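You operate a simulated robot arm through the tools that you are given. There is no shell and no other tool.

You are at the controls of a simulated two-armed robot. One attempt, no reset.

## Task
Spin-test the bearings with the black and the green seal and sort them by the display.
Fine: GOOD goes in the teal tray, HOLD in the orange one; speed knob to FAST before the first run, back to SLOW after the second; switch the tester off.

It is judged by the outcome, as a careful person would: the job done as asked, and still so three seconds after it is handed in. It fails if anything else is knocked over, pushed out of place, dropped, spilled or broken. Lids that push on must go on centred and level and be pressed home; caps that screw on are set level and turned clockwise until they are tight.

## Robot
Two 7-joint arms with fingered hands on one trunk that stands fixed in place. Base frame: the origin is at the foot of the trunk, x ahead of it, y to its left, z up; the work surface is at about z = 80. Units: cm, degrees, N and s.
The left shoulder is at [6.3, 12.5, 107.5], the right one opposite. With the tool pointing down near the work surface each hand reaches from about 46 to 86 cm from the base axis, measured 20 degrees to its own side. Payload 4 kg a hand.
The tool frame of a hand sits at the grasp point between the pads (the TCP): z along the fingers, y along the line on which they close. The tips reach 2.9 cm beyond it. The gripper opens to 10 cm; its body begins 3.4 cm behind the TCP. The gripper is a hand of 5 fingers: y runs from the thumb to the fingers, the wrist lies at [-1.5, -10.5, -17.7] in the tool frame.
Orientation is that of the tool frame in the base frame, as [roll, pitch, yaw] about the fixed x, y, z axes, in that order (R = Rz(yaw) Ry(pitch) Rx(roll)). With the fingers straight down and the wrist toward the robot, the tool's x, y and z point along [0, 1, 0], [1, 0, 0] and [0, 0, -1] of the base frame.

## Interface
- The arms move only by the tool move_arm. It takes "left_steps", "right_steps" or both (then of equal length, played together; a hand with none holds still); each is a list that holds one entry, the list of rows, each a list of 6 numbers: the shift along the tool's x, y, z in cm, then the turn, a rotation vector about the tool's x, y, z in degrees. In form: [[[tx, ty, tz, rx, ry, rz], ...]]. A call has 1 to 20 rows; each row shifts and turns the commanded pose from where the row before left it, along the tool's axes as they then stand. A row lasts 0.2 s, in which the tool goes at most 5 cm and 8.6 degrees; a call with a longer step from one row to the next is refused whole. A pose out of reach is approached as far as the arm can. The call stops where the force on the tool passes 80 N (or 10 N more than at its start, if that is more) or the arm is blocked; 0.2 s more then pass. In this call time passes only in rows, and 0.2 s behind the last. The reply holds the time, the measured pose of the TCP, the force on the tool along the base axes, the opening and the grip force, in the units named above and with some noise, with the torque about the TCP (base axes, N m) and any sound that the robot's microphone picked up.
- Cameras (640 x 400 px; columns grow to the right, rows downward): "scene" is now at [15.97, 5.02, 123.11]; the picture's right is [0.60, -0.80, -0.00], its down [-0.34, -0.25, -0.91] and it looks along [0.73, 0.54, -0.42] (base axes); focal length 214 px, centre (320, 200). "left" rides on the left gripper at [-6.6, -8.6, -12.1] in its tool frame; the picture's right is [-0.76, -0.31, 0.58], its down [0.59, -0.70, 0.40] and it looks along [0.28, 0.64, 0.71] (tool axes); focal length 247 px, centre (320, 200). "right" rides on the right gripper at [6.6, -8.6, -12.1] in its tool frame; the picture's right is [-0.76, 0.31, -0.58], its down [-0.59, -0.70, 0.40] and it looks along [-0.28, 0.64, 0.71] (tool axes); focal length 247 px, centre (320, 200). There is no depth. A picture from a camera that has moved, and an enlarged one, comes with that camera's place and axes in the base frame and with its lens. The place of the scene camera against the robot may be out by one fixed shift of up to 2.5 cm in any direction.
- snapshot(camera): a new picture of that camera. No time passes.
- slide_trunk(by): moves the trunk up (or, below 0, down) by that many cm; the arms and the scene camera ride with it, the base frame stays. It gives what a move gives, with no picture.
- curl_fingers(index, middle, ring, little, thumb_bend, thumb_turn, hand): sets how far each is bent, from 0 (flat) to 100 (curled in); at 30 the hand is open as for a grip, at 70 the pads meet at the TCP. One left out holds its place. A second passes; each finger stops where it meets its share of the squeeze, and holds until it gets a number again. It is the only way to open and close the hand. It gives what a move gives, with no picture; readings hold the bend of each and the force on index, middle, ring, little, thumb and palm. thumb_turn goes from beside the hand (0) to across from the fingers (100), as for a grip.
- head_to(pan, tilt): turns the head with the scene camera to pan (to the left, within 80 degrees either way) and tilt (down, from -29 to 69), counted from straight ahead of the robot (the tilt from the chest, where the trunk bows). It gives what a move gives.
- close_up(camera, box): a new picture of the part [left, top, right, bottom] of that camera's present view, enlarged. No time passes.
- finish_job(): hands the job in; it is judged then, once.

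Places have to be worked out from the pictures, the camera data and where the tool is seen. Open the grippers and draw the arms clear of the work before you hand the job in, unless the task says otherwise.

The tools are called after ">>>" by a JSON object that holds its "name" and its "arguments". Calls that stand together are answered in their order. move_arm: Moves the arms, as the interface text tells. Its arguments: {"type":"object","properties":{"left_steps":{"type":"array"},"right_steps":{"type":"array"}},"required":[]} The other tools are called the same way: slide_trunk (by) moves the trunk up or down; curl_fingers (index, middle, ring, little, thumb_bend, thumb_turn, hand) moves the fingers one by one; head_to (pan, tilt) turns the head that bears the scene camera; snapshot (camera) takes a picture; close_up (camera, box) takes an enlarged picture of a part of a camera's view; finish_job () hands the job in.

At the start:

```text
t: 0.0
left_ee_pos: [31.15, 41.62, 110.38]
left_tcp_rot: [180.0, 0.1, 89.9]
left_contact_force: [-0.4, 0.0, -0.2]
left_moment: [-0.01, 0.01, 0.01]
left_gripper_width: 9.97
left_grip_force: 0.1
left_shape: jaw
left_bend: [30.0, 30.0, 30.0, 30.0, 30.0, 98.0]
left_finger forces: [0.0, 0.0, 0.0, 0.0, 0.1, 0.0]
right_ee_pos: [55.09, 7.7, 120.64]
right_tcp_rot: [-179.9, 0.0, 90.0]
right_contact_force: [0.0, 0.5, 0.2]
right_moment: [0.01, 0.01, 0.01]
right_gripper_width: 10.02
right_grip_force: 0.1
right_shape: jaw
right_bend: [30.0, 30.0, 30.0, 30.0, 30.0, 98.0]
right_finger forces: [0.0, 0.0, 0.1, 0.1, 0.0, 0.1]
trunk travel left (down, up): [-27.5, 47.2]
head pan, tilt (commanded): [36.6, 24.6]
```

scene: 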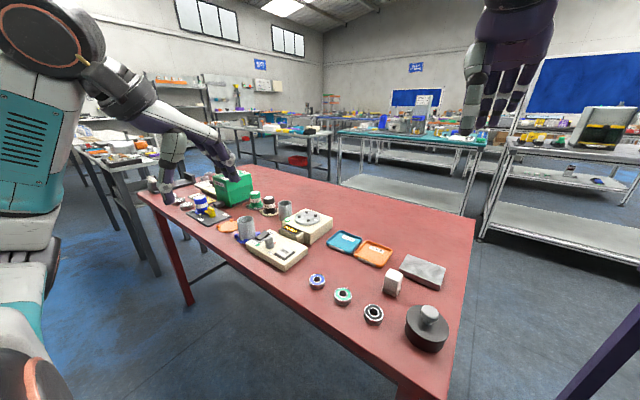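
right: 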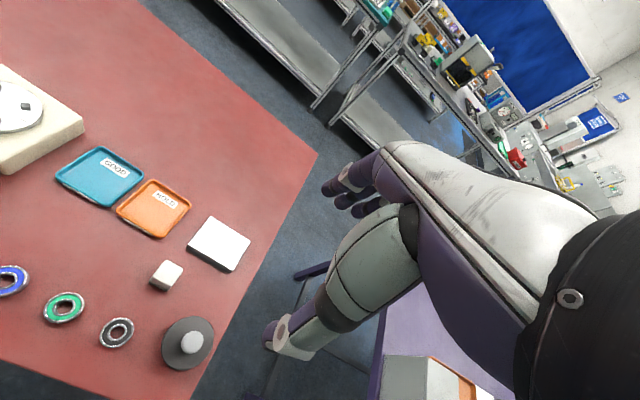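
left: 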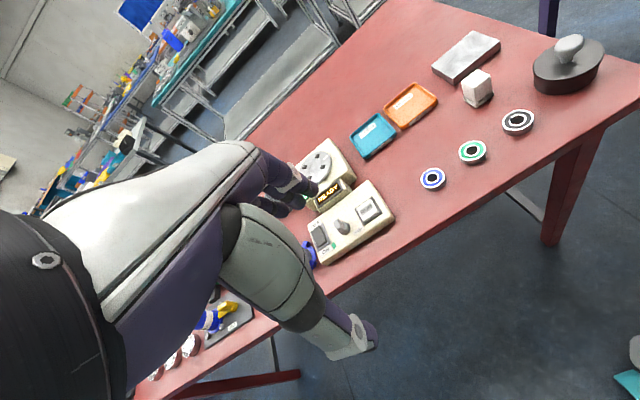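

I start by looking closer at the tester, knob, trays and bearings before I move anything.

>>> {"name": "close_up", "arguments": {"camera": "scene", "box": [220, 190, 380, 290]}}

>>> {"name": "close_up", "arguments": {"camera": "left", "box": [280, 120, 440, 270]}}

>>> {"name": "close_up", "arguments": {"camera": "scene", "box": [290, 220, 470, 360]}}

```text
4.00 times, centred on (300, 240) of scene
camera zoom: at [15.97, 5.02, 123.11], right [0.6, -0.8, 0.0], down [-0.34, -0.25, -0.91], along [0.73, 0.54, -0.42], focal length 858 px, centre (400, 40)
```

zoom: 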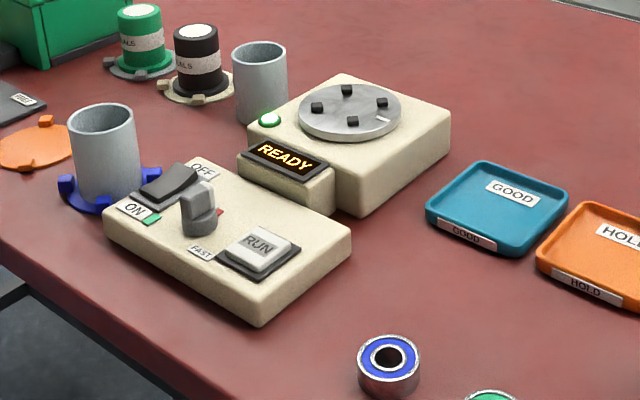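

```text
2.67 times, centred on (360, 195) of left
camera zoom: at [22.54, 35.18, 122.53], right [-0.31, -0.76, -0.58], down [-0.7, 0.59, -0.4], along [0.64, 0.28, -0.71], focal length 659 px, centre (213, 213)
```

zoom: 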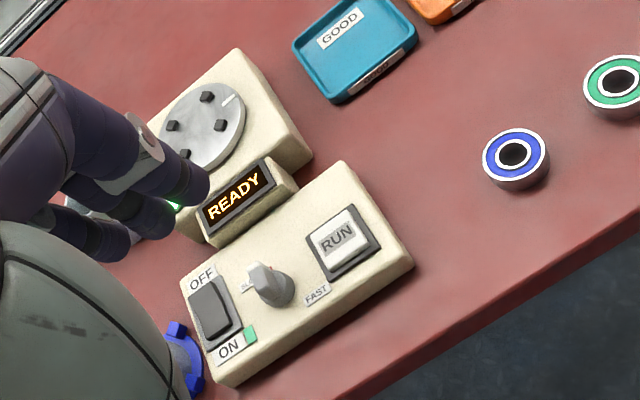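

```text
2.86 times, centred on (380, 290) of scene
camera zoom: at [15.97, 5.02, 123.11], right [0.6, -0.8, 0.0], down [-0.34, -0.25, -0.91], along [0.73, 0.54, -0.42], focal length 613 px, centre (149, -57)
```

zoom: 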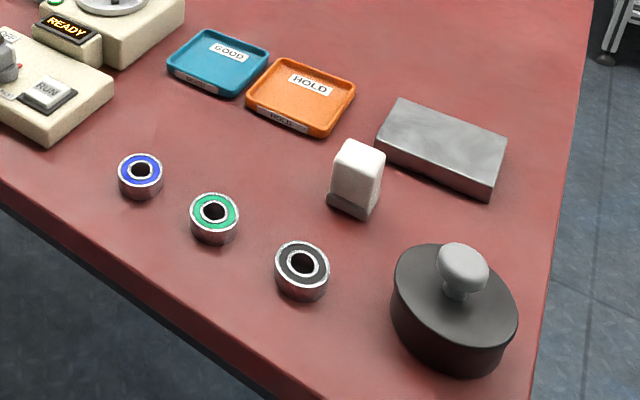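

The tester display reads READY, and all the bearings, trays and controls look reachable for the left hand. I zoom in on the knob and its marks, the turntable pegs, and the left hand itself.

>>> {"name": "close_up", "arguments": {"camera": "scene", "box": [244, 225, 309, 270]}}

>>> {"name": "close_up", "arguments": {"camera": "scene", "box": [280, 200, 340, 245]}}

>>> {"name": "close_up", "arguments": {"camera": "left", "box": [320, 190, 380, 250]}}

>>> {"name": "close_up", "arguments": {"camera": "scene", "box": [130, 60, 290, 230]}}

```text
8.89 times, centred on (276, 248) of scene
camera zoom: at [15.97, 5.02, 123.11], right [0.6, -0.8, 0.0], down [-0.34, -0.25, -0.91], along [0.73, 0.54, -0.42], focal length 1906 px, centre (707, -222)
```

zoom: 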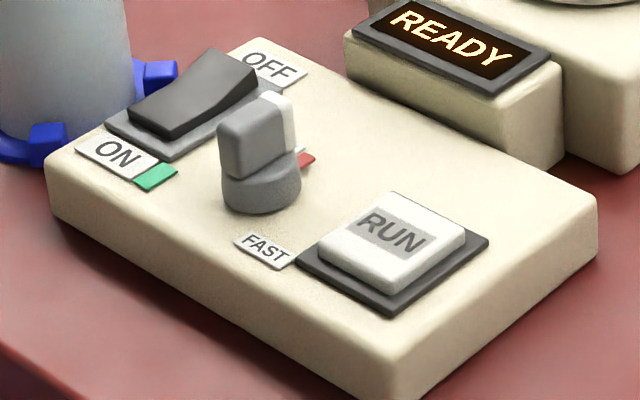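

```text
8.89 times, centred on (310, 222) of scene
camera zoom: at [15.97, 5.02, 123.11], right [0.6, -0.8, 0.0], down [-0.34, -0.25, -0.91], along [0.73, 0.54, -0.42], focal length 1906 px, centre (409, 0)
```

zoom: 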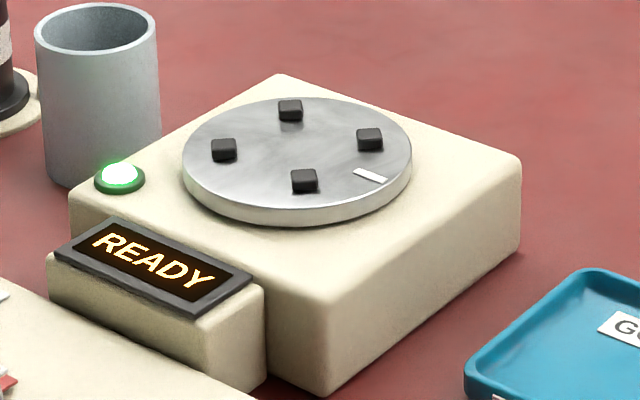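

```text
6.67 times, centred on (350, 220) of left
camera zoom: at [22.54, 35.18, 122.53], right [-0.31, -0.76, -0.58], down [-0.7, 0.59, -0.4], along [0.64, 0.28, -0.71], focal length 1646 px, centre (120, 67)
```

zoom: 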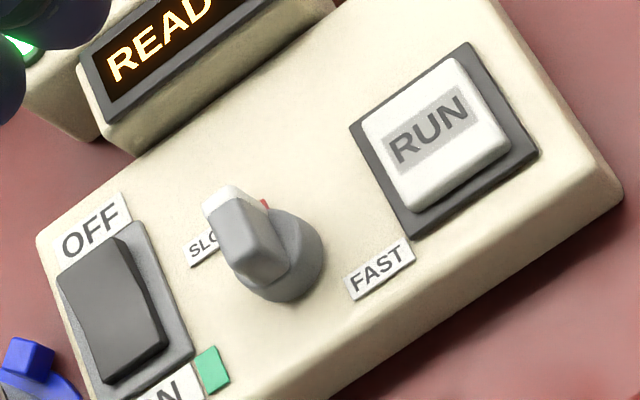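

```text
2.35 times, centred on (210, 145) of scene
camera zoom: at [15.97, 5.02, 123.11], right [0.6, -0.8, 0.0], down [-0.34, -0.25, -0.91], along [0.73, 0.54, -0.42], focal length 505 px, centre (579, 329)
```

zoom: 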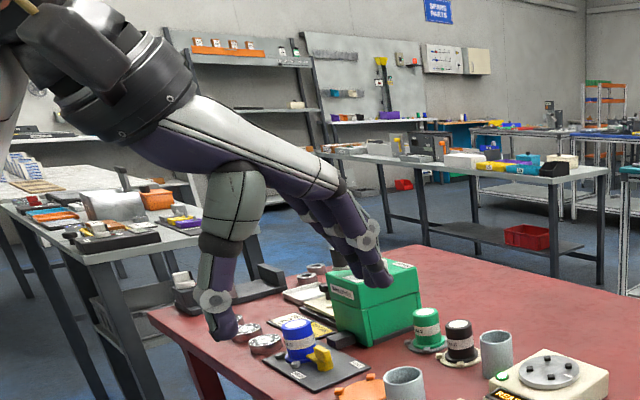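

The knob's white tip seems to point straight away from the robot (near SLOW), with FAST to its lower right. I turn the right hand at height so its camera looks at the tester from the right, for a second viewpoint.

>>> {"name": "move_arm", "arguments": {"right_steps": [[[-2, 0, 0, 0, 0, 0], [-2, 0, 0, 0, 0, 0], [-2, 0, 0, 0, 0, 0], [0, 0, 0, 0, 0, -8], [0, 0, 0, 0, 0, -8], [0, 0, 0, 0, 0, -8], [0, 0, 0, 0, 0, -8], [0, 0, 0, 0, 0, -8], [0, 0, 0, 0, 0, -8], [0, 0, 0, 0, 0, -8], [0, 0, 0, 0, 0, -8], [0, 0, 0, 0, 0, -8], [0, 0, 0, 0, 0, -8]]]}}

>>> {"name": "snapshot", "arguments": {"camera": "right"}}

```text
t: 2.8
left_ee_pos: [31.13, 41.69, 110.44]
left_tcp_rot: [-179.9, 0.0, 89.9]
left_contact_force: [0.6, -0.6, -0.8]
left_moment: [0.0, -0.01, 0.02]
left_gripper_width: 9.97
left_grip_force: 0.0
left_shape: jaw
left_bend: [30.0, 30.0, 30.0, 30.0, 30.0, 98.0]
left_finger forces: [0.0, 0.0, 0.1, 0.0, 0.0, 0.1]
right_ee_pos: [53.24, 1.41, 119.81]
right_tcp_rot: [179.9, -0.1, 149.9]
right_contact_force: [0.0, -0.4, -0.8]
right_moment: [-0.01, 0.04, -0.02]
right_gripper_width: 9.98
right_grip_force: 0.1
right_shape: jaw
right_bend: [30.0, 30.0, 30.0, 30.0, 30.0, 98.0]
right_finger forces: [0.1, 0.0, 0.0, 0.0, 0.0, 0.0]
right hand out of reach, approached as far as the arm can: row 11, 12, 13
trunk travel left (down, up): [-27.5, 47.2]
head pan, tilt (commanded): [36.6, 24.6]
```

```text
taken
camera right: at [43.09, -2.7, 132.09], right [0.81, -0.12, 0.58], down [0.16, -0.9, -0.4], along [0.57, 0.41, -0.71], focal length 247 px, centre (320, 200)
```

right: 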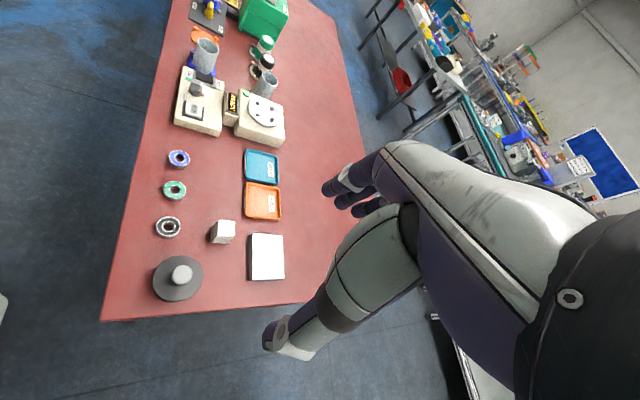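

The right camera now gives a good overview from the right. I zoom on the control box, turntable and trays.

>>> {"name": "close_up", "arguments": {"camera": "right", "box": [165, 60, 235, 140]}}

>>> {"name": "close_up", "arguments": {"camera": "right", "box": [215, 60, 305, 150]}}

>>> {"name": "close_up", "arguments": {"camera": "right", "box": [140, 140, 300, 300]}}

```text
5.00 times, centred on (200, 100) of right
camera zoom: at [43.09, -2.7, 132.09], right [0.81, -0.12, 0.58], down [0.16, -0.9, -0.4], along [0.57, 0.41, -0.71], focal length 1235 px, centre (920, 700)
```

zoom: 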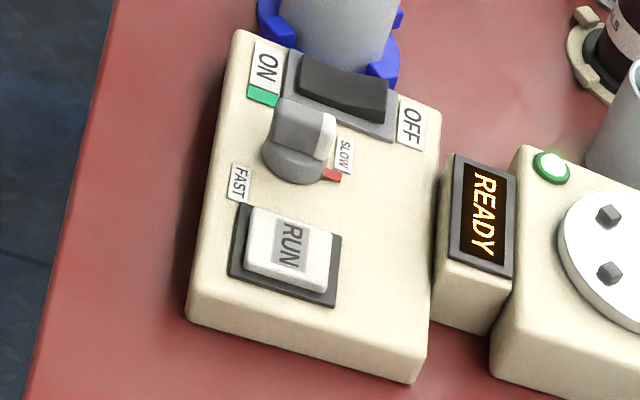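

```text
4.44 times, centred on (260, 105) of right
camera zoom: at [43.09, -2.7, 132.09], right [0.81, -0.12, 0.58], down [0.16, -0.9, -0.4], along [0.57, 0.41, -0.71], focal length 1098 px, centre (587, 622)
```

zoom: 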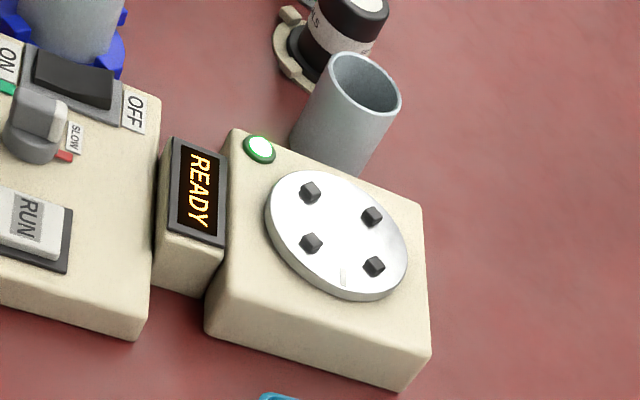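

```text
2.50 times, centred on (220, 220) of right
camera zoom: at [43.09, -2.7, 132.09], right [0.81, -0.12, 0.58], down [0.16, -0.9, -0.4], along [0.57, 0.41, -0.71], focal length 617 px, centre (570, 150)
```

zoom: 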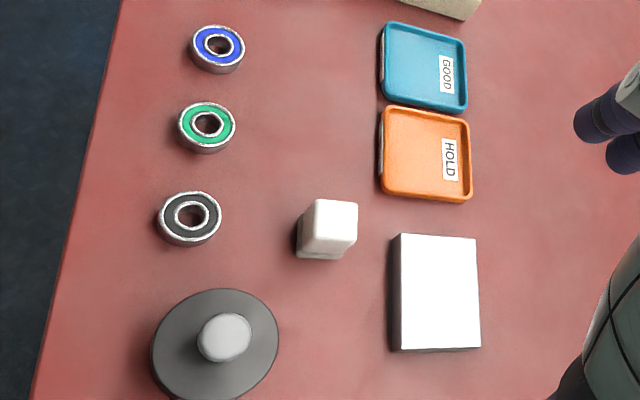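

I place the knob near (47.9, 47.9, top 86.3), RUN near (48.5, 42.7, 83.6), rocker near (49.9, 53.7), turntable centre near (65, 47.7) with pegs at about ±2 cm. Now I look at the left hand's fingers to learn their layout before choosing a grip.

>>> {"name": "close_up", "arguments": {"camera": "left", "box": [220, 130, 400, 370]}}

>>> {"name": "close_up", "arguments": {"camera": "scene", "box": [150, 90, 250, 210]}}

>>> {"name": "close_up", "arguments": {"camera": "left", "box": [410, 90, 550, 200]}}

```text
1.67 times, centred on (310, 250) of left
camera zoom: at [22.53, 35.19, 122.53], right [-0.31, -0.76, -0.58], down [-0.7, 0.59, -0.4], along [0.64, 0.28, -0.71], focal length 412 px, centre (337, 117)
```

zoom: 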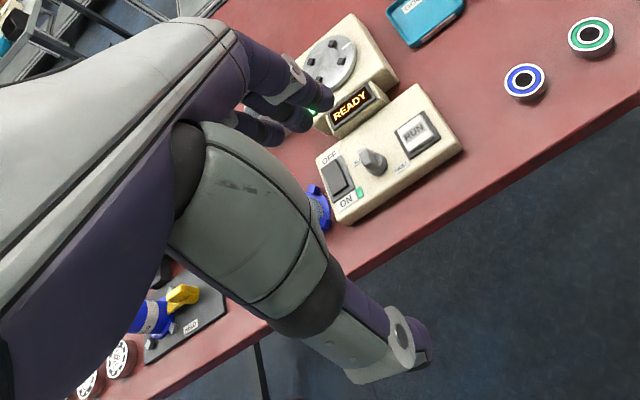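

```text
3.33 times, centred on (200, 150) of scene
camera zoom: at [15.96, 5.02, 123.11], right [0.6, -0.8, 0.0], down [-0.33, -0.25, -0.91], along [0.73, 0.54, -0.42], focal length 715 px, centre (720, 367)
```

zoom: 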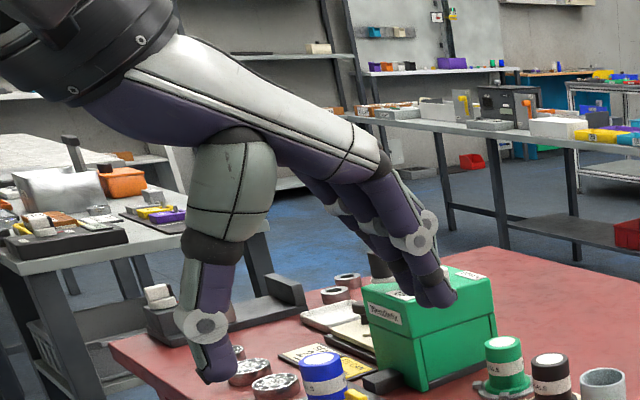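

```text
3.64 times, centred on (480, 145) of left
camera zoom: at [22.53, 35.19, 122.53], right [-0.31, -0.76, -0.58], down [-0.7, 0.59, -0.4], along [0.64, 0.28, -0.71], focal length 898 px, centre (-262, 400)
```

zoom: 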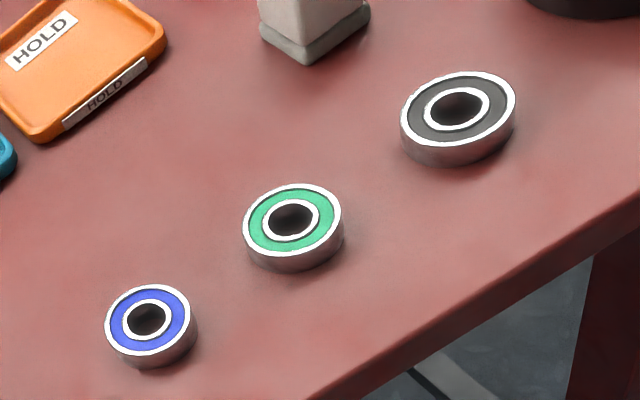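

The hand is human-like with fingers on the far side and the thumb on the near side. I'll close the left hand in free air to see where the pads meet and which fingers oppose the thumb.

>>> {"name": "curl_fingers", "arguments": {"hand": "left", "index": 62, "middle": 62, "ring": 100, "little": 100, "thumb_bend": 62}}

>>> {"name": "snapshot", "arguments": {"camera": "left"}}

>>> {"name": "close_up", "arguments": {"camera": "scene", "box": [150, 90, 250, 210]}}

```text
t: 3.8
left_ee_pos: [31.09, 41.64, 110.46]
left_tcp_rot: [180.0, 0.0, 89.9]
left_contact_force: [0.0, -0.5, 0.4]
left_moment: [-0.01, 0.0, -0.01]
left_gripper_width: 2.08
left_grip_force: 0.1
left_shape: fingers
left_bend: [62.0, 62.0, 100.0, 100.0, 62.0, 98.0]
left_finger forces: [0.0, 0.0, 0.0, 0.0, 0.1, 0.1]
right_ee_pos: [53.05, 1.48, 119.85]
right_tcp_rot: [180.0, -0.1, 149.8]
right_contact_force: [0.0, 0.2, 0.0]
right_moment: [-0.01, 0.01, -0.01]
right_gripper_width: 10.0
right_grip_force: 0.1
right_shape: jaw
right_bend: [30.0, 30.0, 30.0, 30.0, 30.0, 98.0]
right_finger forces: [0.0, 0.0, 0.0, 0.0, 0.0, 0.1]
trunk travel left (down, up): [-27.5, 47.2]
head pan, tilt (commanded): [36.6, 24.6]
```

```text
taken
camera left: at [22.54, 35.18, 122.53], right [-0.31, -0.76, -0.58], down [-0.7, 0.59, -0.4], along [0.64, 0.28, -0.71], focal length 247 px, centre (320, 200)
```

left: 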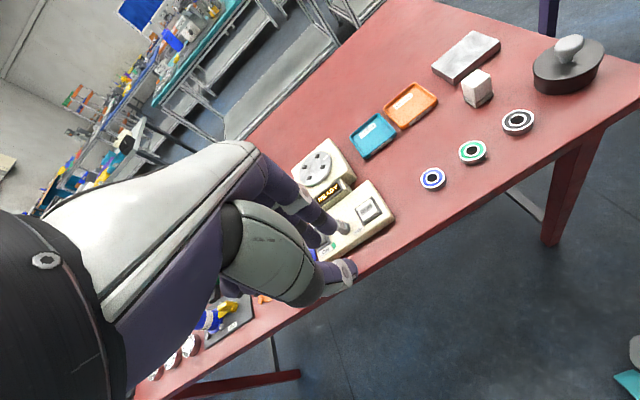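

```text
3.33 times, centred on (200, 150) of scene
camera zoom: at [15.97, 5.01, 123.11], right [0.6, -0.8, 0.0], down [-0.34, -0.25, -0.91], along [0.73, 0.54, -0.42], focal length 715 px, centre (720, 367)
```

zoom: 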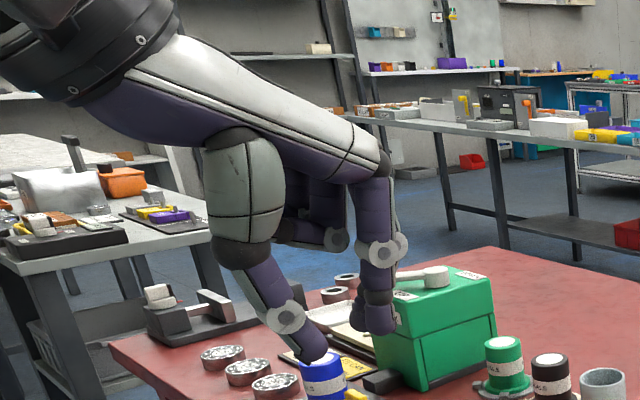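

Ring and little tuck up cleanly; index and middle hang nearly vertical, thumb comes in at a slant. I check fingertip positions in the left camera.

>>> {"name": "close_up", "arguments": {"camera": "left", "box": [260, 170, 390, 320]}}

>>> {"name": "close_up", "arguments": {"camera": "scene", "box": [205, 160, 255, 210]}}

```text
2.67 times, centred on (325, 245) of left
camera zoom: at [22.54, 35.18, 122.53], right [-0.31, -0.76, -0.58], down [-0.7, 0.59, -0.4], along [0.64, 0.28, -0.71], focal length 659 px, centre (307, 80)
```

zoom: 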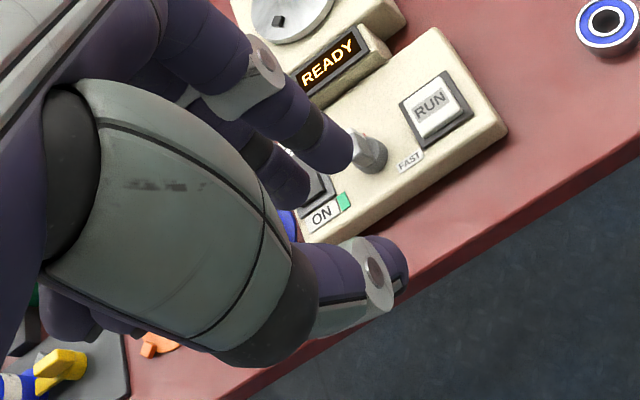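

```text
8.00 times, centred on (230, 185) of scene
camera zoom: at [15.97, 5.01, 123.11], right [0.6, -0.8, 0.0], down [-0.34, -0.25, -0.91], along [0.73, 0.54, -0.42], focal length 1716 px, centre (1040, 320)
```

zoom: 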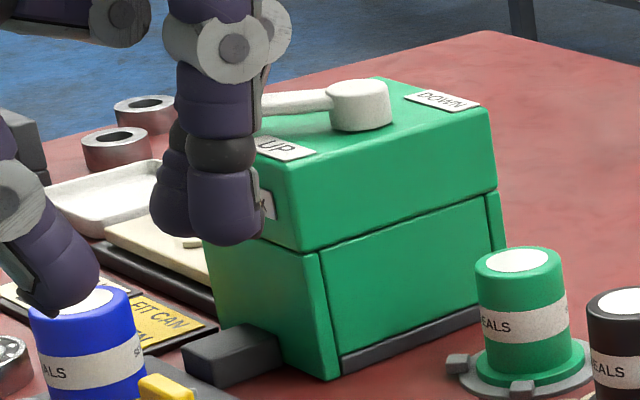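

Index sits at about tool x −0.6, middle at +1.0, thumb opposing between them. I move the left hand to a point above the knob (about z 100) and turn it so it closes along base y, square to the knob's ridge.

>>> {"name": "move_arm", "arguments": {"left_steps": [[[1.05, 2.8, 1.4, 0, 0, 0], [1.05, 2.8, 1.4, 0, 0, 0], [1.05, 2.8, 1.4, 0, 0, 0], [1.05, 2.8, 1.4, 0, 0, 0], [1.05, 2.8, 1.4, 0, 0, 0], [1.05, 2.8, 1.4, 0, 0, 0], [0, 0, 0, 0, 0, -8], [0, 0, 0, 0, 0, -8], [0, 0, 0, 0, 0, -8], [0, 0, 0, 0, 0, -8], [0, 0, 0, 0, 0, -8], [0, 0, 0, 0, 0, -8], [0, 0, 0, 0, 0, -8], [0, 0, 0, 0, 0, -8], [0, 0, 0, 0, 0, -8], [0, 0, 0, 0, 0, -8], [0, 0, 0, 0, 0, -8]]]}}

>>> {"name": "snapshot", "arguments": {"camera": "left"}}

>>> {"name": "snapshot", "arguments": {"camera": "scene"}}

>>> {"name": "snapshot", "arguments": {"camera": "right"}}

```text
t: 7.4
left_ee_pos: [47.91, 48.06, 101.97]
left_tcp_rot: [-180.0, 0.0, 178.1]
left_contact_force: [0.9, 0.9, 0.2]
left_moment: [0.0, -0.01, 0.0]
left_gripper_width: 2.08
left_grip_force: 0.3
left_shape: fingers
left_bend: [62.0, 62.0, 100.0, 100.0, 62.0, 98.0]
left_finger forces: [0.0, 0.1, 0.0, 0.1, 0.0, 0.0]
right_ee_pos: [53.14, 1.49, 119.78]
right_tcp_rot: [179.9, -0.2, 149.8]
right_contact_force: [-0.5, -0.5, 0.2]
right_moment: [0.01, 0.04, -0.02]
right_gripper_width: 9.98
right_grip_force: 0.0
right_shape: jaw
right_bend: [30.0, 30.0, 30.0, 30.0, 30.0, 98.0]
right_finger forces: [0.0, 0.0, 0.1, 0.0, 0.1, 0.0]
trunk travel left (down, up): [-27.5, 47.2]
head pan, tilt (commanded): [36.6, 24.6]
```

```text
taken
camera left: at [54.23, 39.19, 114.1], right [0.75, -0.33, -0.58], down [-0.61, -0.68, -0.4], along [-0.26, 0.65, -0.71], focal length 247 px, centre (320, 200)
```

left: 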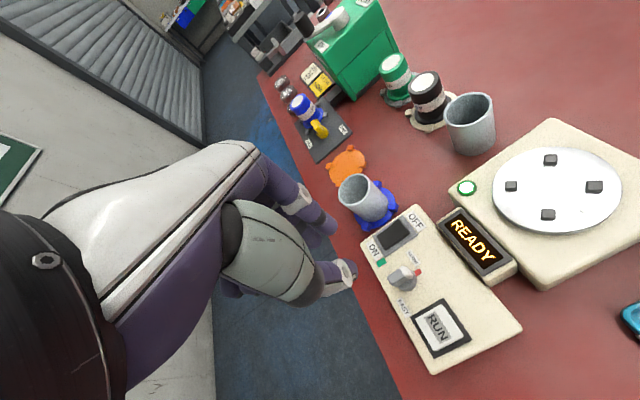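

```text
taken
camera scene: at [16.0, 4.99, 123.1], right [0.6, -0.8, 0.0], down [-0.34, -0.25, -0.91], along [0.73, 0.54, -0.42], focal length 214 px, centre (320, 200)
```

scene: 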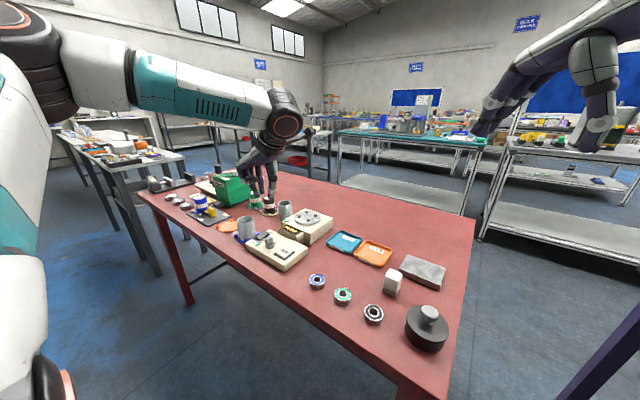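

```text
taken
camera right: at [43.15, -2.72, 132.06], right [0.81, -0.12, 0.57], down [0.15, -0.9, -0.4], along [0.57, 0.41, -0.71], focal length 247 px, centre (320, 200)
```

right: 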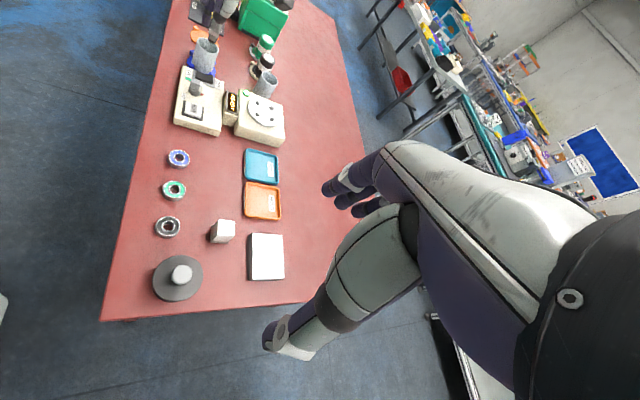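

The hand is above the knob with the right heading (yaw 178). I zoom the left camera on the knob and turntable for a fresh fix from close by.

>>> {"name": "close_up", "arguments": {"camera": "left", "box": [350, 200, 530, 380]}}

>>> {"name": "close_up", "arguments": {"camera": "left", "box": [470, 120, 640, 280]}}

>>> {"name": "close_up", "arguments": {"camera": "left", "box": [375, 240, 445, 300]}}

```text
2.22 times, centred on (440, 290) of left
camera zoom: at [54.23, 39.19, 114.1], right [0.75, -0.33, -0.58], down [-0.61, -0.68, -0.4], along [-0.26, 0.65, -0.71], focal length 549 px, centre (53, 0)
```

zoom: 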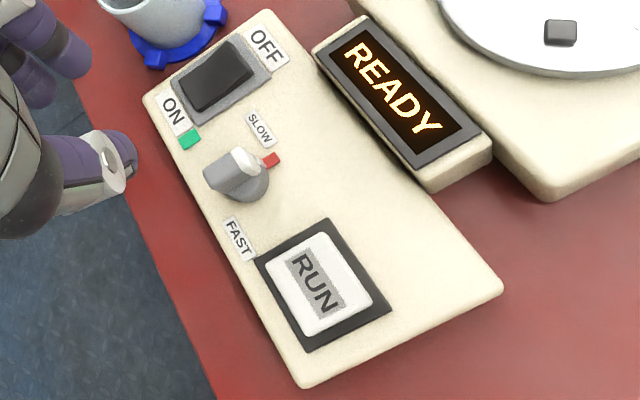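

```text
2.50 times, centred on (555, 200) of left
camera zoom: at [54.23, 39.19, 114.1], right [0.75, -0.33, -0.58], down [-0.61, -0.68, -0.4], along [-0.26, 0.65, -0.71], focal length 617 px, centre (-268, 200)
```

zoom: 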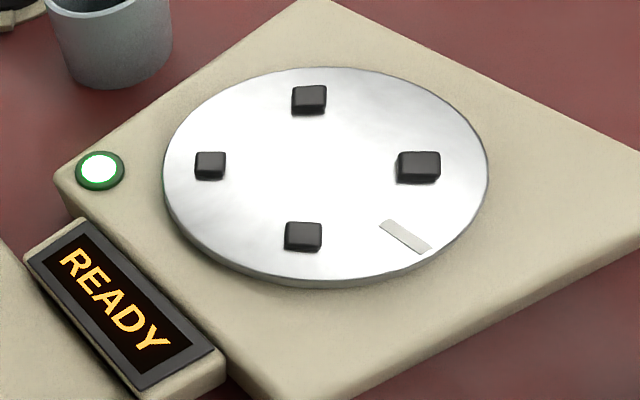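

```text
6.67 times, centred on (410, 270) of left
camera zoom: at [54.23, 39.19, 114.1], right [0.75, -0.33, -0.58], down [-0.61, -0.68, -0.4], along [-0.26, 0.65, -0.71], focal length 1646 px, centre (-280, -267)
```

zoom: 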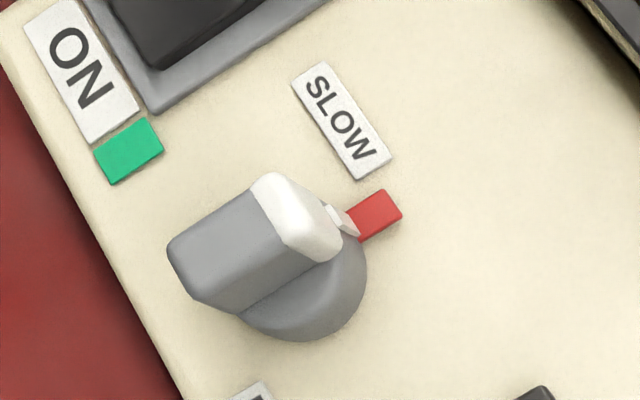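

The knob axis works out at about (48.5, 48.3), midway between the SLOW and FAST labels, with the ridge running along x. I open the pinch a little and come down to just above the knob.

>>> {"name": "curl_fingers", "arguments": {"hand": "left", "index": 55, "middle": 55, "thumb_bend": 55}}

>>> {"name": "move_arm", "arguments": {"left_steps": [[[-0.6, 0.25, 2.5, 0, 0, -1.9], [0, 0, 2.5, 0, 0, 0], [0, 0, 2.5, 0, 0, 0], [0, 0, 2.5, 0, 0, 0]]]}}

>>> {"name": "close_up", "arguments": {"camera": "left", "box": [280, 160, 480, 360]}}

>>> {"name": "close_up", "arguments": {"camera": "scene", "box": [230, 190, 310, 260]}}

>>> {"name": "close_up", "arguments": {"camera": "right", "box": [165, 60, 235, 140]}}

```text
t: 8.4
left_ee_pos: [47.96, 48.01, 102.05]
left_tcp_rot: [179.9, 0.1, 178.0]
left_contact_force: [-0.1, -0.2, -0.3]
left_moment: [0.02, 0.02, 0.04]
left_gripper_width: 3.73
left_grip_force: 0.0
left_shape: fingers
left_bend: [55.0, 55.0, 100.0, 100.0, 55.0, 98.0]
left_finger forces: [0.1, 0.0, 0.0, 0.1, 0.1, 0.0]
right_ee_pos: [53.1, 1.48, 119.95]
right_tcp_rot: [180.0, -0.2, 149.8]
right_contact_force: [0.5, -0.2, -1.4]
right_moment: [0.01, 0.02, 0.01]
right_gripper_width: 9.96
right_grip_force: 0.1
right_shape: jaw
right_bend: [30.0, 30.0, 30.0, 30.0, 30.0, 98.0]
right_finger forces: [0.0, 0.1, 0.0, 0.1, 0.0, 0.0]
trunk travel left (down, up): [-27.5, 47.2]
head pan, tilt (commanded): [36.6, 24.6]
```

```text
t: 9.4
left_ee_pos: [48.74, 47.88, 91.83]
left_tcp_rot: [180.0, 0.0, 179.9]
left_contact_force: [-0.4, 0.1, 0.5]
left_moment: [-0.01, -0.01, 0.0]
left_gripper_width: 3.73
left_grip_force: 0.1
left_shape: fingers
left_bend: [55.0, 55.0, 100.0, 100.0, 55.0, 98.0]
left_finger forces: [0.1, 0.0, 0.0, 0.1, 0.0, 0.0]
right_ee_pos: [53.04, 1.54, 119.88]
right_tcp_rot: [-180.0, -0.2, 149.8]
right_contact_force: [0.1, 0.0, -0.2]
right_moment: [-0.04, 0.02, 0.03]
right_gripper_width: 9.98
right_grip_force: 0.1
right_shape: jaw
right_bend: [30.0, 30.0, 30.0, 30.0, 30.0, 98.0]
right_finger forces: [0.0, 0.0, 0.1, 0.0, 0.0, 0.1]
trunk travel left (down, up): [-27.5, 47.2]
head pan, tilt (commanded): [36.6, 24.6]
```

```text
2.00 times, centred on (380, 260) of left
camera zoom: at [55.18, 39.37, 103.93], right [0.76, -0.31, -0.58], down [-0.59, -0.7, -0.4], along [-0.28, 0.64, -0.71], focal length 494 px, centre (200, 80)
```

zoom: 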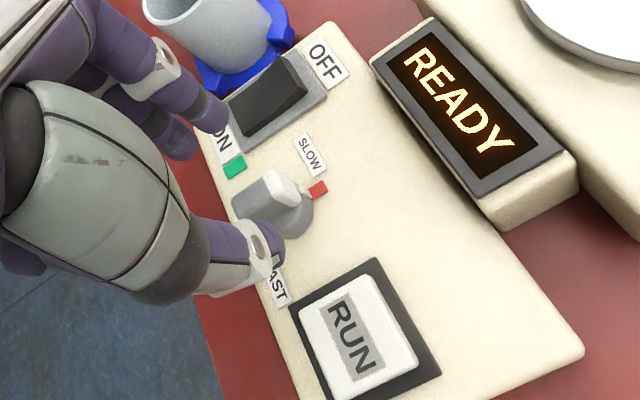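

```text
5.71 times, centred on (270, 225) of scene
camera zoom: at [15.99, 5.03, 123.1], right [0.6, -0.8, 0.0], down [-0.34, -0.25, -0.91], along [0.73, 0.54, -0.42], focal length 1226 px, centre (606, 57)
```

zoom: 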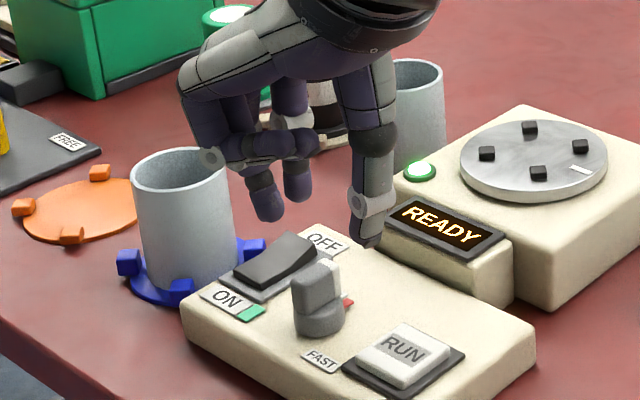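

```text
5.00 times, centred on (200, 100) of right
camera zoom: at [43.14, -2.68, 132.06], right [0.81, -0.12, 0.57], down [0.15, -0.9, -0.4], along [0.57, 0.41, -0.71], focal length 1235 px, centre (920, 700)
```

zoom: 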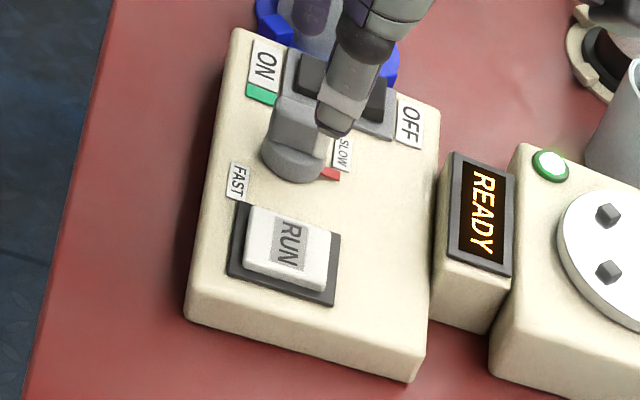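

The knob axis re-checks at about (48.4, 48.3); the TCP is at (48.74, 47.88). I nudge over and descend so the fingertips straddle the ridge without reaching the knob's base.

>>> {"name": "move_arm", "arguments": {"left_steps": [[[0.3, 0.42, 0, 0, 0, 0], [0, 0, 1.3, 0, 0, 0], [0, 0, 1.3, 0, 0, 0], [0, 0, 1.1, 0, 0, 0]]]}}

>>> {"name": "close_up", "arguments": {"camera": "scene", "box": [245, 205, 305, 255]}}

>>> {"name": "close_up", "arguments": {"camera": "left", "box": [280, 180, 440, 320]}}

>>> {"name": "close_up", "arguments": {"camera": "right", "box": [175, 65, 225, 115]}}

```text
t: 10.4
left_ee_pos: [48.22, 48.69, 88.21]
left_tcp_rot: [180.0, -0.1, 179.9]
left_contact_force: [0.2, -0.5, -0.3]
left_moment: [-0.02, 0.02, 0.0]
left_gripper_width: 3.7
left_grip_force: 0.0
left_shape: fingers
left_bend: [55.0, 55.0, 100.0, 100.0, 55.0, 98.0]
left_finger forces: [0.0, 0.0, 0.0, 0.0, 0.1, 0.0]
right_ee_pos: [53.12, 1.55, 119.91]
right_tcp_rot: [179.9, -0.1, 149.8]
right_contact_force: [0.0, 0.3, -0.2]
right_moment: [0.04, 0.0, -0.03]
right_gripper_width: 9.97
right_grip_force: 0.0
right_shape: jaw
right_bend: [30.0, 30.0, 30.0, 30.0, 30.0, 98.0]
right_finger forces: [0.1, 0.0, 0.0, 0.0, 0.1, 0.0]
trunk travel left (down, up): [-27.5, 47.2]
head pan, tilt (commanded): [36.6, 24.6]
```

```text
8.00 times, centred on (275, 230) of scene
camera zoom: at [15.99, 5.03, 123.1], right [0.6, -0.8, 0.0], down [-0.34, -0.25, -0.91], along [0.73, 0.54, -0.42], focal length 1716 px, centre (680, -40)
```

zoom: 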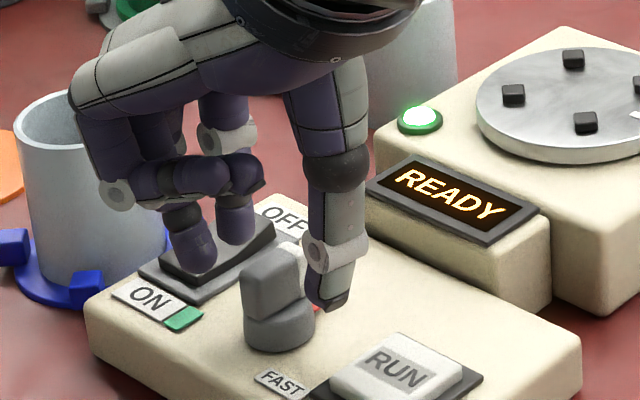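

```text
2.86 times, centred on (360, 250) of left
camera zoom: at [54.72, 40.14, 100.32], right [0.76, -0.31, -0.58], down [-0.59, -0.7, -0.4], along [-0.28, 0.64, -0.71], focal length 706 px, centre (206, 57)
```

zoom: 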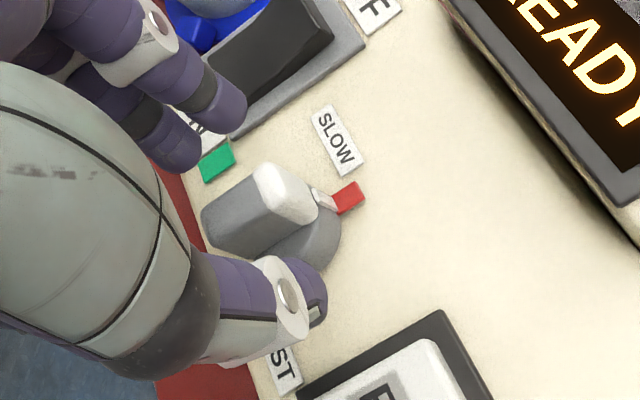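

```text
8.00 times, centred on (200, 90) of right
camera zoom: at [43.13, -2.68, 132.07], right [0.81, -0.12, 0.57], down [0.15, -0.9, -0.4], along [0.57, 0.41, -0.71], focal length 1976 px, centre (1280, 1080)
```

zoom: 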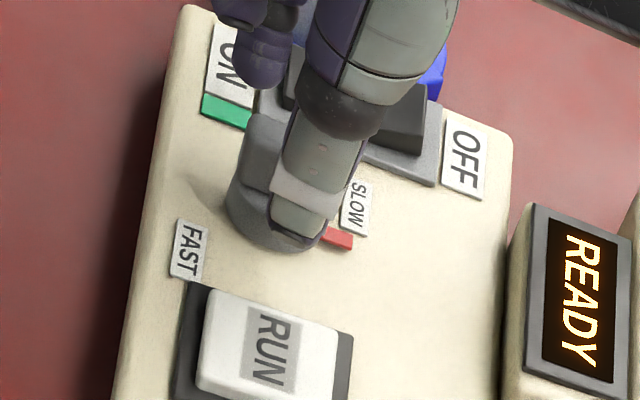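

The ridge centre reads at y about 47.9, so the TCP (48.69) is about 0.75 cm too far to +y. I correct, then close thumb, index and middle on the ridge.

>>> {"name": "move_arm", "arguments": {"left_steps": [[[-0.2, -0.7, 0, 0, 0, 0], [0, 0, 0, 0, 0, 0]]]}}

>>> {"name": "curl_fingers", "arguments": {"hand": "left", "index": 66, "middle": 66, "thumb_bend": 66}}

>>> {"name": "close_up", "arguments": {"camera": "scene", "box": [245, 205, 305, 255]}}

>>> {"name": "close_up", "arguments": {"camera": "left", "box": [280, 180, 440, 320]}}

```text
t: 11.0
left_ee_pos: [48.43, 48.0, 88.29]
left_tcp_rot: [-180.0, 0.1, 179.7]
left_contact_force: [-1.5, -0.2, -0.1]
left_moment: [0.02, 0.01, -0.03]
left_gripper_width: 3.78
left_grip_force: 0.1
left_shape: fingers
left_bend: [55.0, 55.0, 100.0, 100.0, 55.0, 98.0]
left_finger forces: [0.1, 0.0, 0.0, 0.0, 0.1, 0.1]
right_ee_pos: [53.16, 1.42, 119.98]
right_tcp_rot: [-179.9, -0.1, 149.8]
right_contact_force: [-0.1, 0.1, 0.0]
right_moment: [0.02, -0.01, 0.01]
right_gripper_width: 9.99
right_grip_force: 0.0
right_shape: jaw
right_bend: [30.0, 30.0, 30.0, 30.0, 30.0, 98.0]
right_finger forces: [0.1, 0.0, 0.0, 0.1, 0.0, 0.0]
trunk travel left (down, up): [-27.5, 47.2]
head pan, tilt (commanded): [36.6, 24.6]
```

```text
t: 12.0
left_ee_pos: [48.56, 48.03, 88.27]
left_tcp_rot: [180.0, 0.1, 179.9]
left_contact_force: [-0.2, 6.7, 1.2]
left_moment: [0.19, -0.01, -0.06]
left_gripper_width: 1.53
left_grip_force: 3.5
left_shape: fingers
left_bend: [63.0, 63.0, 100.0, 100.0, 66.0, 98.0]
left_finger forces: [3.9, 3.2, 0.0, 0.0, 0.0, 0.0]
right_ee_pos: [53.09, 1.49, 119.76]
right_tcp_rot: [-179.9, -0.1, 149.8]
right_contact_force: [0.0, -0.7, 0.0]
right_moment: [0.0, 0.01, -0.02]
right_gripper_width: 9.97
right_grip_force: 0.0
right_shape: jaw
right_bend: [30.0, 30.0, 30.0, 30.0, 30.0, 98.0]
right_finger forces: [0.0, 0.0, 0.0, 0.1, 0.1, 0.1]
trunk travel left (down, up): [-27.5, 47.2]
head pan, tilt (commanded): [36.6, 24.6]
```

```text
8.00 times, centred on (275, 230) of scene
camera zoom: at [15.97, 5.08, 123.1], right [0.6, -0.8, 0.0], down [-0.34, -0.25, -0.91], along [0.73, 0.54, -0.42], focal length 1716 px, centre (680, -40)
```

zoom: 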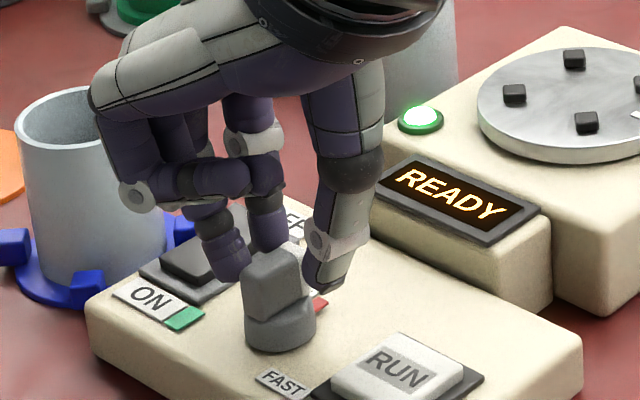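

```text
2.86 times, centred on (360, 250) of left
camera zoom: at [54.96, 39.47, 100.37], right [0.76, -0.31, -0.58], down [-0.59, -0.7, -0.4], along [-0.28, 0.64, -0.71], focal length 706 px, centre (206, 57)
```

zoom: 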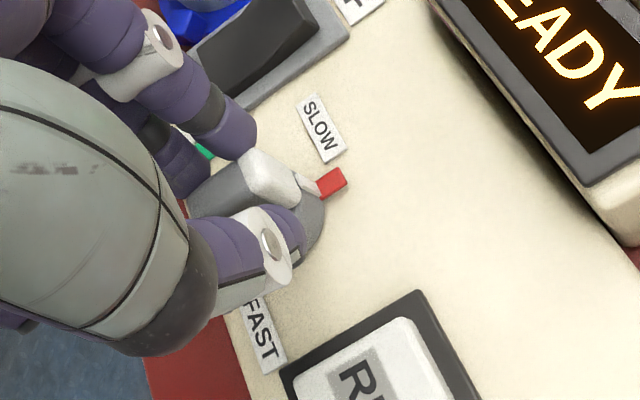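

Index and middle meet the ridge at bend 63 while the thumb at 66 doesn't quite touch, so the ridge centre is about y 48.3. I shift +0.3 cm and squeeze firmly.

>>> {"name": "move_arm", "arguments": {"left_steps": [[[0, 0.3, 0, 0, 0, 0], [0, 0, 0, 0, 0, 0]]]}}

>>> {"name": "curl_fingers", "arguments": {"hand": "left", "index": 72, "middle": 72, "thumb_bend": 72}}

```text
t: 12.6
left_ee_pos: [48.46, 48.33, 88.26]
left_tcp_rot: [-179.9, 0.0, 179.9]
left_contact_force: [0.3, 3.3, -0.5]
left_moment: [0.05, -0.02, -0.02]
left_gripper_width: 1.36
left_grip_force: 1.6
left_shape: fingers
left_bend: [64.0, 64.0, 100.0, 100.0, 66.0, 98.0]
left_finger forces: [1.5, 1.2, 0.0, 0.0, 0.1, 0.1]
right_ee_pos: [53.12, 1.51, 119.91]
right_tcp_rot: [180.0, 0.0, 149.7]
right_contact_force: [-0.2, -1.7, 0.3]
right_moment: [-0.04, 0.01, 0.0]
right_gripper_width: 9.97
right_grip_force: 0.0
right_shape: jaw
right_bend: [30.0, 30.0, 30.0, 30.0, 30.0, 98.0]
right_finger forces: [0.1, 0.1, 0.0, 0.1, 0.1, 0.0]
trunk travel left (down, up): [-27.5, 47.2]
head pan, tilt (commanded): [36.6, 24.6]
```

```text
t: 13.6
left_ee_pos: [48.44, 48.36, 88.29]
left_tcp_rot: [-179.9, 0.0, 180.0]
left_contact_force: [0.7, 8.1, -0.6]
left_moment: [0.16, -0.04, -0.02]
left_gripper_width: 0.78
left_grip_force: 6.9
left_shape: fingers
left_bend: [64.0, 65.0, 100.0, 100.0, 69.0, 98.0]
left_finger forces: [5.4, 5.3, 0.0, 0.1, 2.7, 0.0]
right_ee_pos: [53.03, 1.64, 119.9]
right_tcp_rot: [179.9, -0.1, 149.8]
right_contact_force: [1.5, 0.1, 0.7]
right_moment: [0.01, 0.0, 0.0]
right_gripper_width: 9.97
right_grip_force: 0.0
right_shape: jaw
right_bend: [30.0, 30.0, 30.0, 30.0, 30.0, 98.0]
right_finger forces: [0.0, 0.0, 0.0, 0.0, 0.0, 0.1]
trunk travel left (down, up): [-27.5, 47.2]
head pan, tilt (commanded): [36.6, 24.6]
```

All three digits hold the ridge. I shift a touch to balance the pinch and turn clockwise (seen from above) by 24 degrees as a first test.

>>> {"name": "move_arm", "arguments": {"left_steps": [[[0, 0.2, 0, 0, 0, 0], [0, 0, 0, 0, 0, 8], [0, 0, 0, 0, 0, 8], [0, 0, 0, 0, 0, 8]]]}}

>>> {"name": "close_up", "arguments": {"camera": "scene", "box": [245, 205, 305, 255]}}

>>> {"name": "close_up", "arguments": {"camera": "left", "box": [280, 180, 440, 320]}}

```text
t: 14.6
left_ee_pos: [48.43, 48.38, 88.4]
left_tcp_rot: [-180.0, 0.0, 155.8]
left_contact_force: [-1.4, 6.3, 1.5]
left_moment: [0.16, 0.02, 0.02]
left_gripper_width: 0.74
left_grip_force: 6.0
left_shape: fingers
left_bend: [65.0, 67.0, 100.0, 100.0, 69.0, 97.0]
left_finger forces: [4.9, 3.7, 0.0, 0.0, 3.7, 0.1]
right_ee_pos: [53.17, 1.63, 119.84]
right_tcp_rot: [180.0, 0.0, 149.9]
right_contact_force: [0.2, 0.5, -0.5]
right_moment: [0.02, 0.0, 0.02]
right_gripper_width: 9.97
right_grip_force: 0.1
right_shape: jaw
right_bend: [30.0, 30.0, 30.0, 30.0, 30.0, 98.0]
right_finger forces: [0.1, 0.0, 0.0, 0.0, 0.1, 0.0]
trunk travel left (down, up): [-27.5, 47.2]
head pan, tilt (commanded): [36.6, 24.6]
```

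```text
8.00 times, centred on (275, 230) of scene
camera zoom: at [16.05, 5.12, 123.11], right [0.6, -0.8, 0.0], down [-0.33, -0.25, -0.91], along [0.73, 0.54, -0.42], focal length 1716 px, centre (680, -40)
```

zoom: 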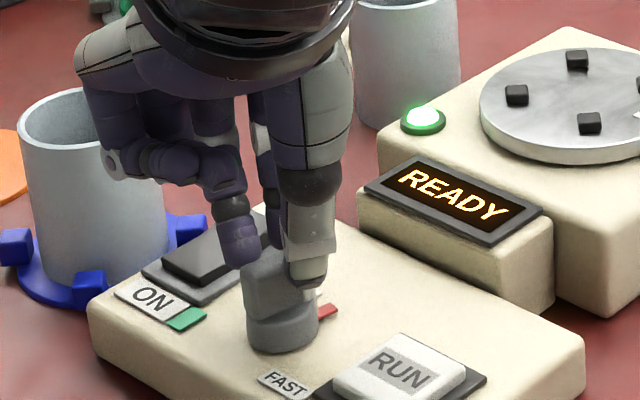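

```text
2.86 times, centred on (360, 250) of left
camera zoom: at [50.87, 38.01, 100.39], right [0.56, -0.59, -0.58], down [-0.83, -0.4, -0.4], along [0.0, 0.7, -0.71], focal length 706 px, centre (206, 57)
```

zoom: 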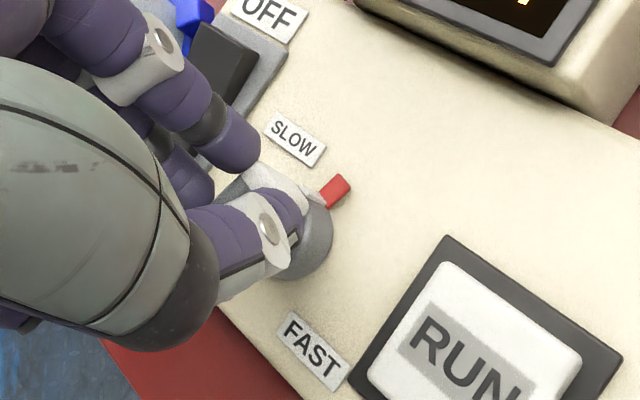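

The marks barely moved, so I check closely whether the knob is turning with the fingers or they are slipping round it.

>>> {"name": "close_up", "arguments": {"camera": "left", "box": [350, 225, 410, 285]}}

>>> {"name": "close_up", "arguments": {"camera": "scene", "box": [265, 222, 297, 254]}}

>>> {"name": "close_up", "arguments": {"camera": "right", "box": [178, 70, 218, 110]}}

```text
6.67 times, centred on (380, 255) of left
camera zoom: at [50.87, 38.01, 100.39], right [0.56, -0.59, -0.58], down [-0.83, -0.4, -0.4], along [0.0, 0.7, -0.71], focal length 1646 px, centre (-80, -167)
```

zoom: 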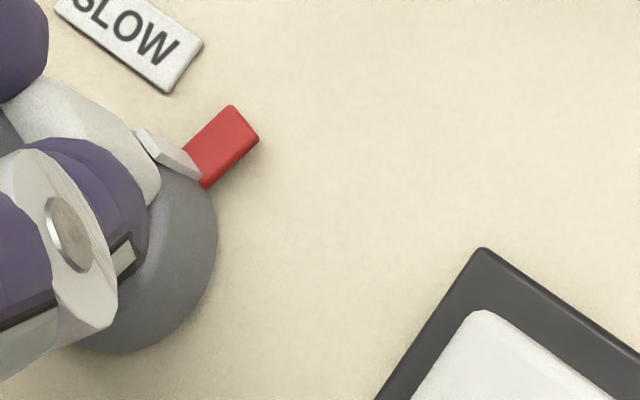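

```text
12.50 times, centred on (281, 238) of scene
camera zoom: at [16.05, 5.12, 123.11], right [0.6, -0.8, 0.0], down [-0.33, -0.25, -0.91], along [0.73, 0.54, -0.42], focal length 2681 px, centre (808, -275)
```

zoom: 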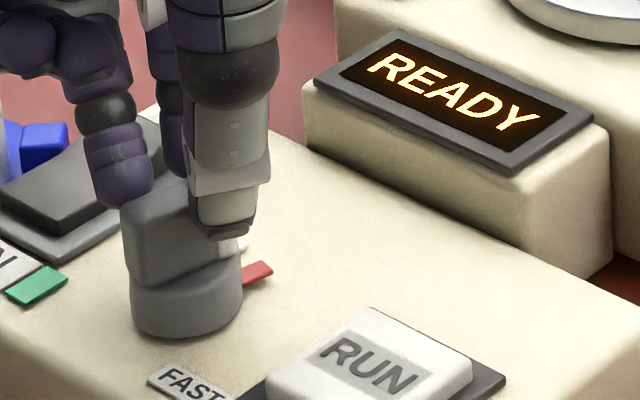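

```text
10.00 times, centred on (198, 90) of right
camera zoom: at [43.2, -2.54, 132.08], right [0.81, -0.11, 0.57], down [0.16, -0.9, -0.4], along [0.56, 0.41, -0.71], focal length 2470 px, centre (1540, 1300)
```

zoom: 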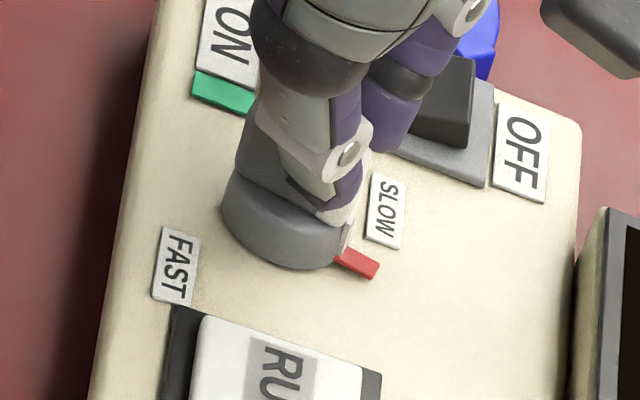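

The red tab is the knob's own pointer: it swung from about +11° to about −15°, so the knob is turning with the hand and SLOW stays put. I continue clockwise 32 degrees.

>>> {"name": "move_arm", "arguments": {"left_steps": [[[0, 0, 0, 0, 0, 8], [0, 0, 0, 0, 0, 8], [0, 0, 0, 0, 0, 8], [0, 0, 0, 0, 0, 8]]]}}

>>> {"name": "close_up", "arguments": {"camera": "left", "box": [330, 205, 430, 305]}}

>>> {"name": "close_up", "arguments": {"camera": "right", "box": [178, 70, 218, 110]}}

```text
t: 15.6
left_ee_pos: [48.48, 48.53, 88.36]
left_tcp_rot: [-179.9, 0.2, 123.7]
left_contact_force: [1.6, 2.1, 2.5]
left_moment: [0.03, -0.02, -0.01]
left_gripper_width: 0.71
left_grip_force: 6.1
left_shape: fingers
left_bend: [65.0, 71.0, 100.0, 100.0, 69.0, 97.0]
left_finger forces: [4.2, 2.4, 0.1, 0.0, 4.8, 0.1]
right_ee_pos: [53.05, 1.63, 119.78]
right_tcp_rot: [-180.0, -0.3, 149.9]
right_contact_force: [0.2, 0.2, -1.1]
right_moment: [0.0, 0.06, -0.01]
right_gripper_width: 9.99
right_grip_force: 0.1
right_shape: jaw
right_bend: [30.0, 30.0, 30.0, 30.0, 30.0, 98.0]
right_finger forces: [0.1, 0.1, 0.1, 0.1, 0.0, 0.1]
trunk travel left (down, up): [-27.5, 47.2]
head pan, tilt (commanded): [36.6, 24.6]
```

```text
4.00 times, centred on (380, 255) of left
camera zoom: at [44.93, 38.3, 100.44], right [0.17, -0.8, -0.57], down [-0.91, 0.1, -0.4], along [0.38, 0.59, -0.71], focal length 988 px, centre (80, -20)
```

zoom: 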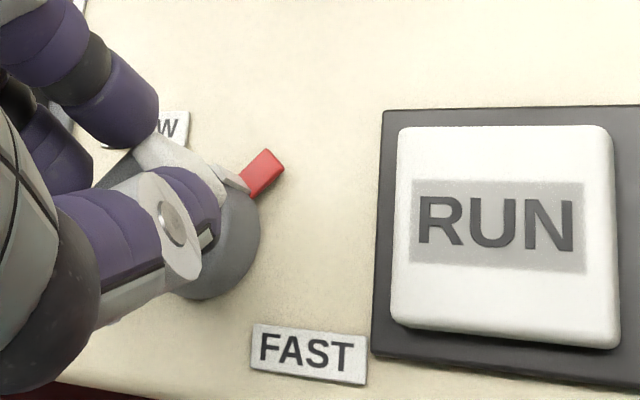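

```text
10.00 times, centred on (198, 90) of right
camera zoom: at [43.07, -2.54, 132.03], right [0.81, -0.11, 0.57], down [0.16, -0.9, -0.4], along [0.56, 0.41, -0.71], focal length 2470 px, centre (1540, 1300)
```

zoom: 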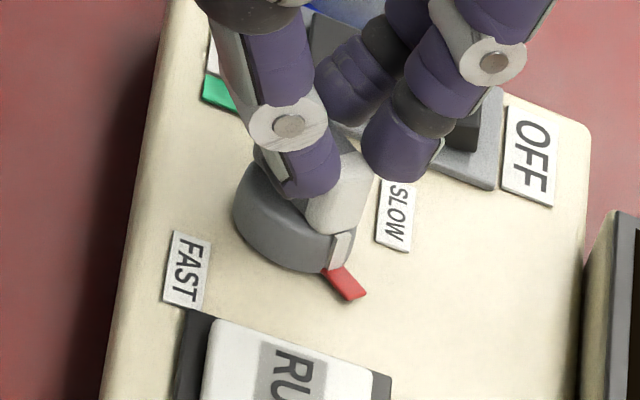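

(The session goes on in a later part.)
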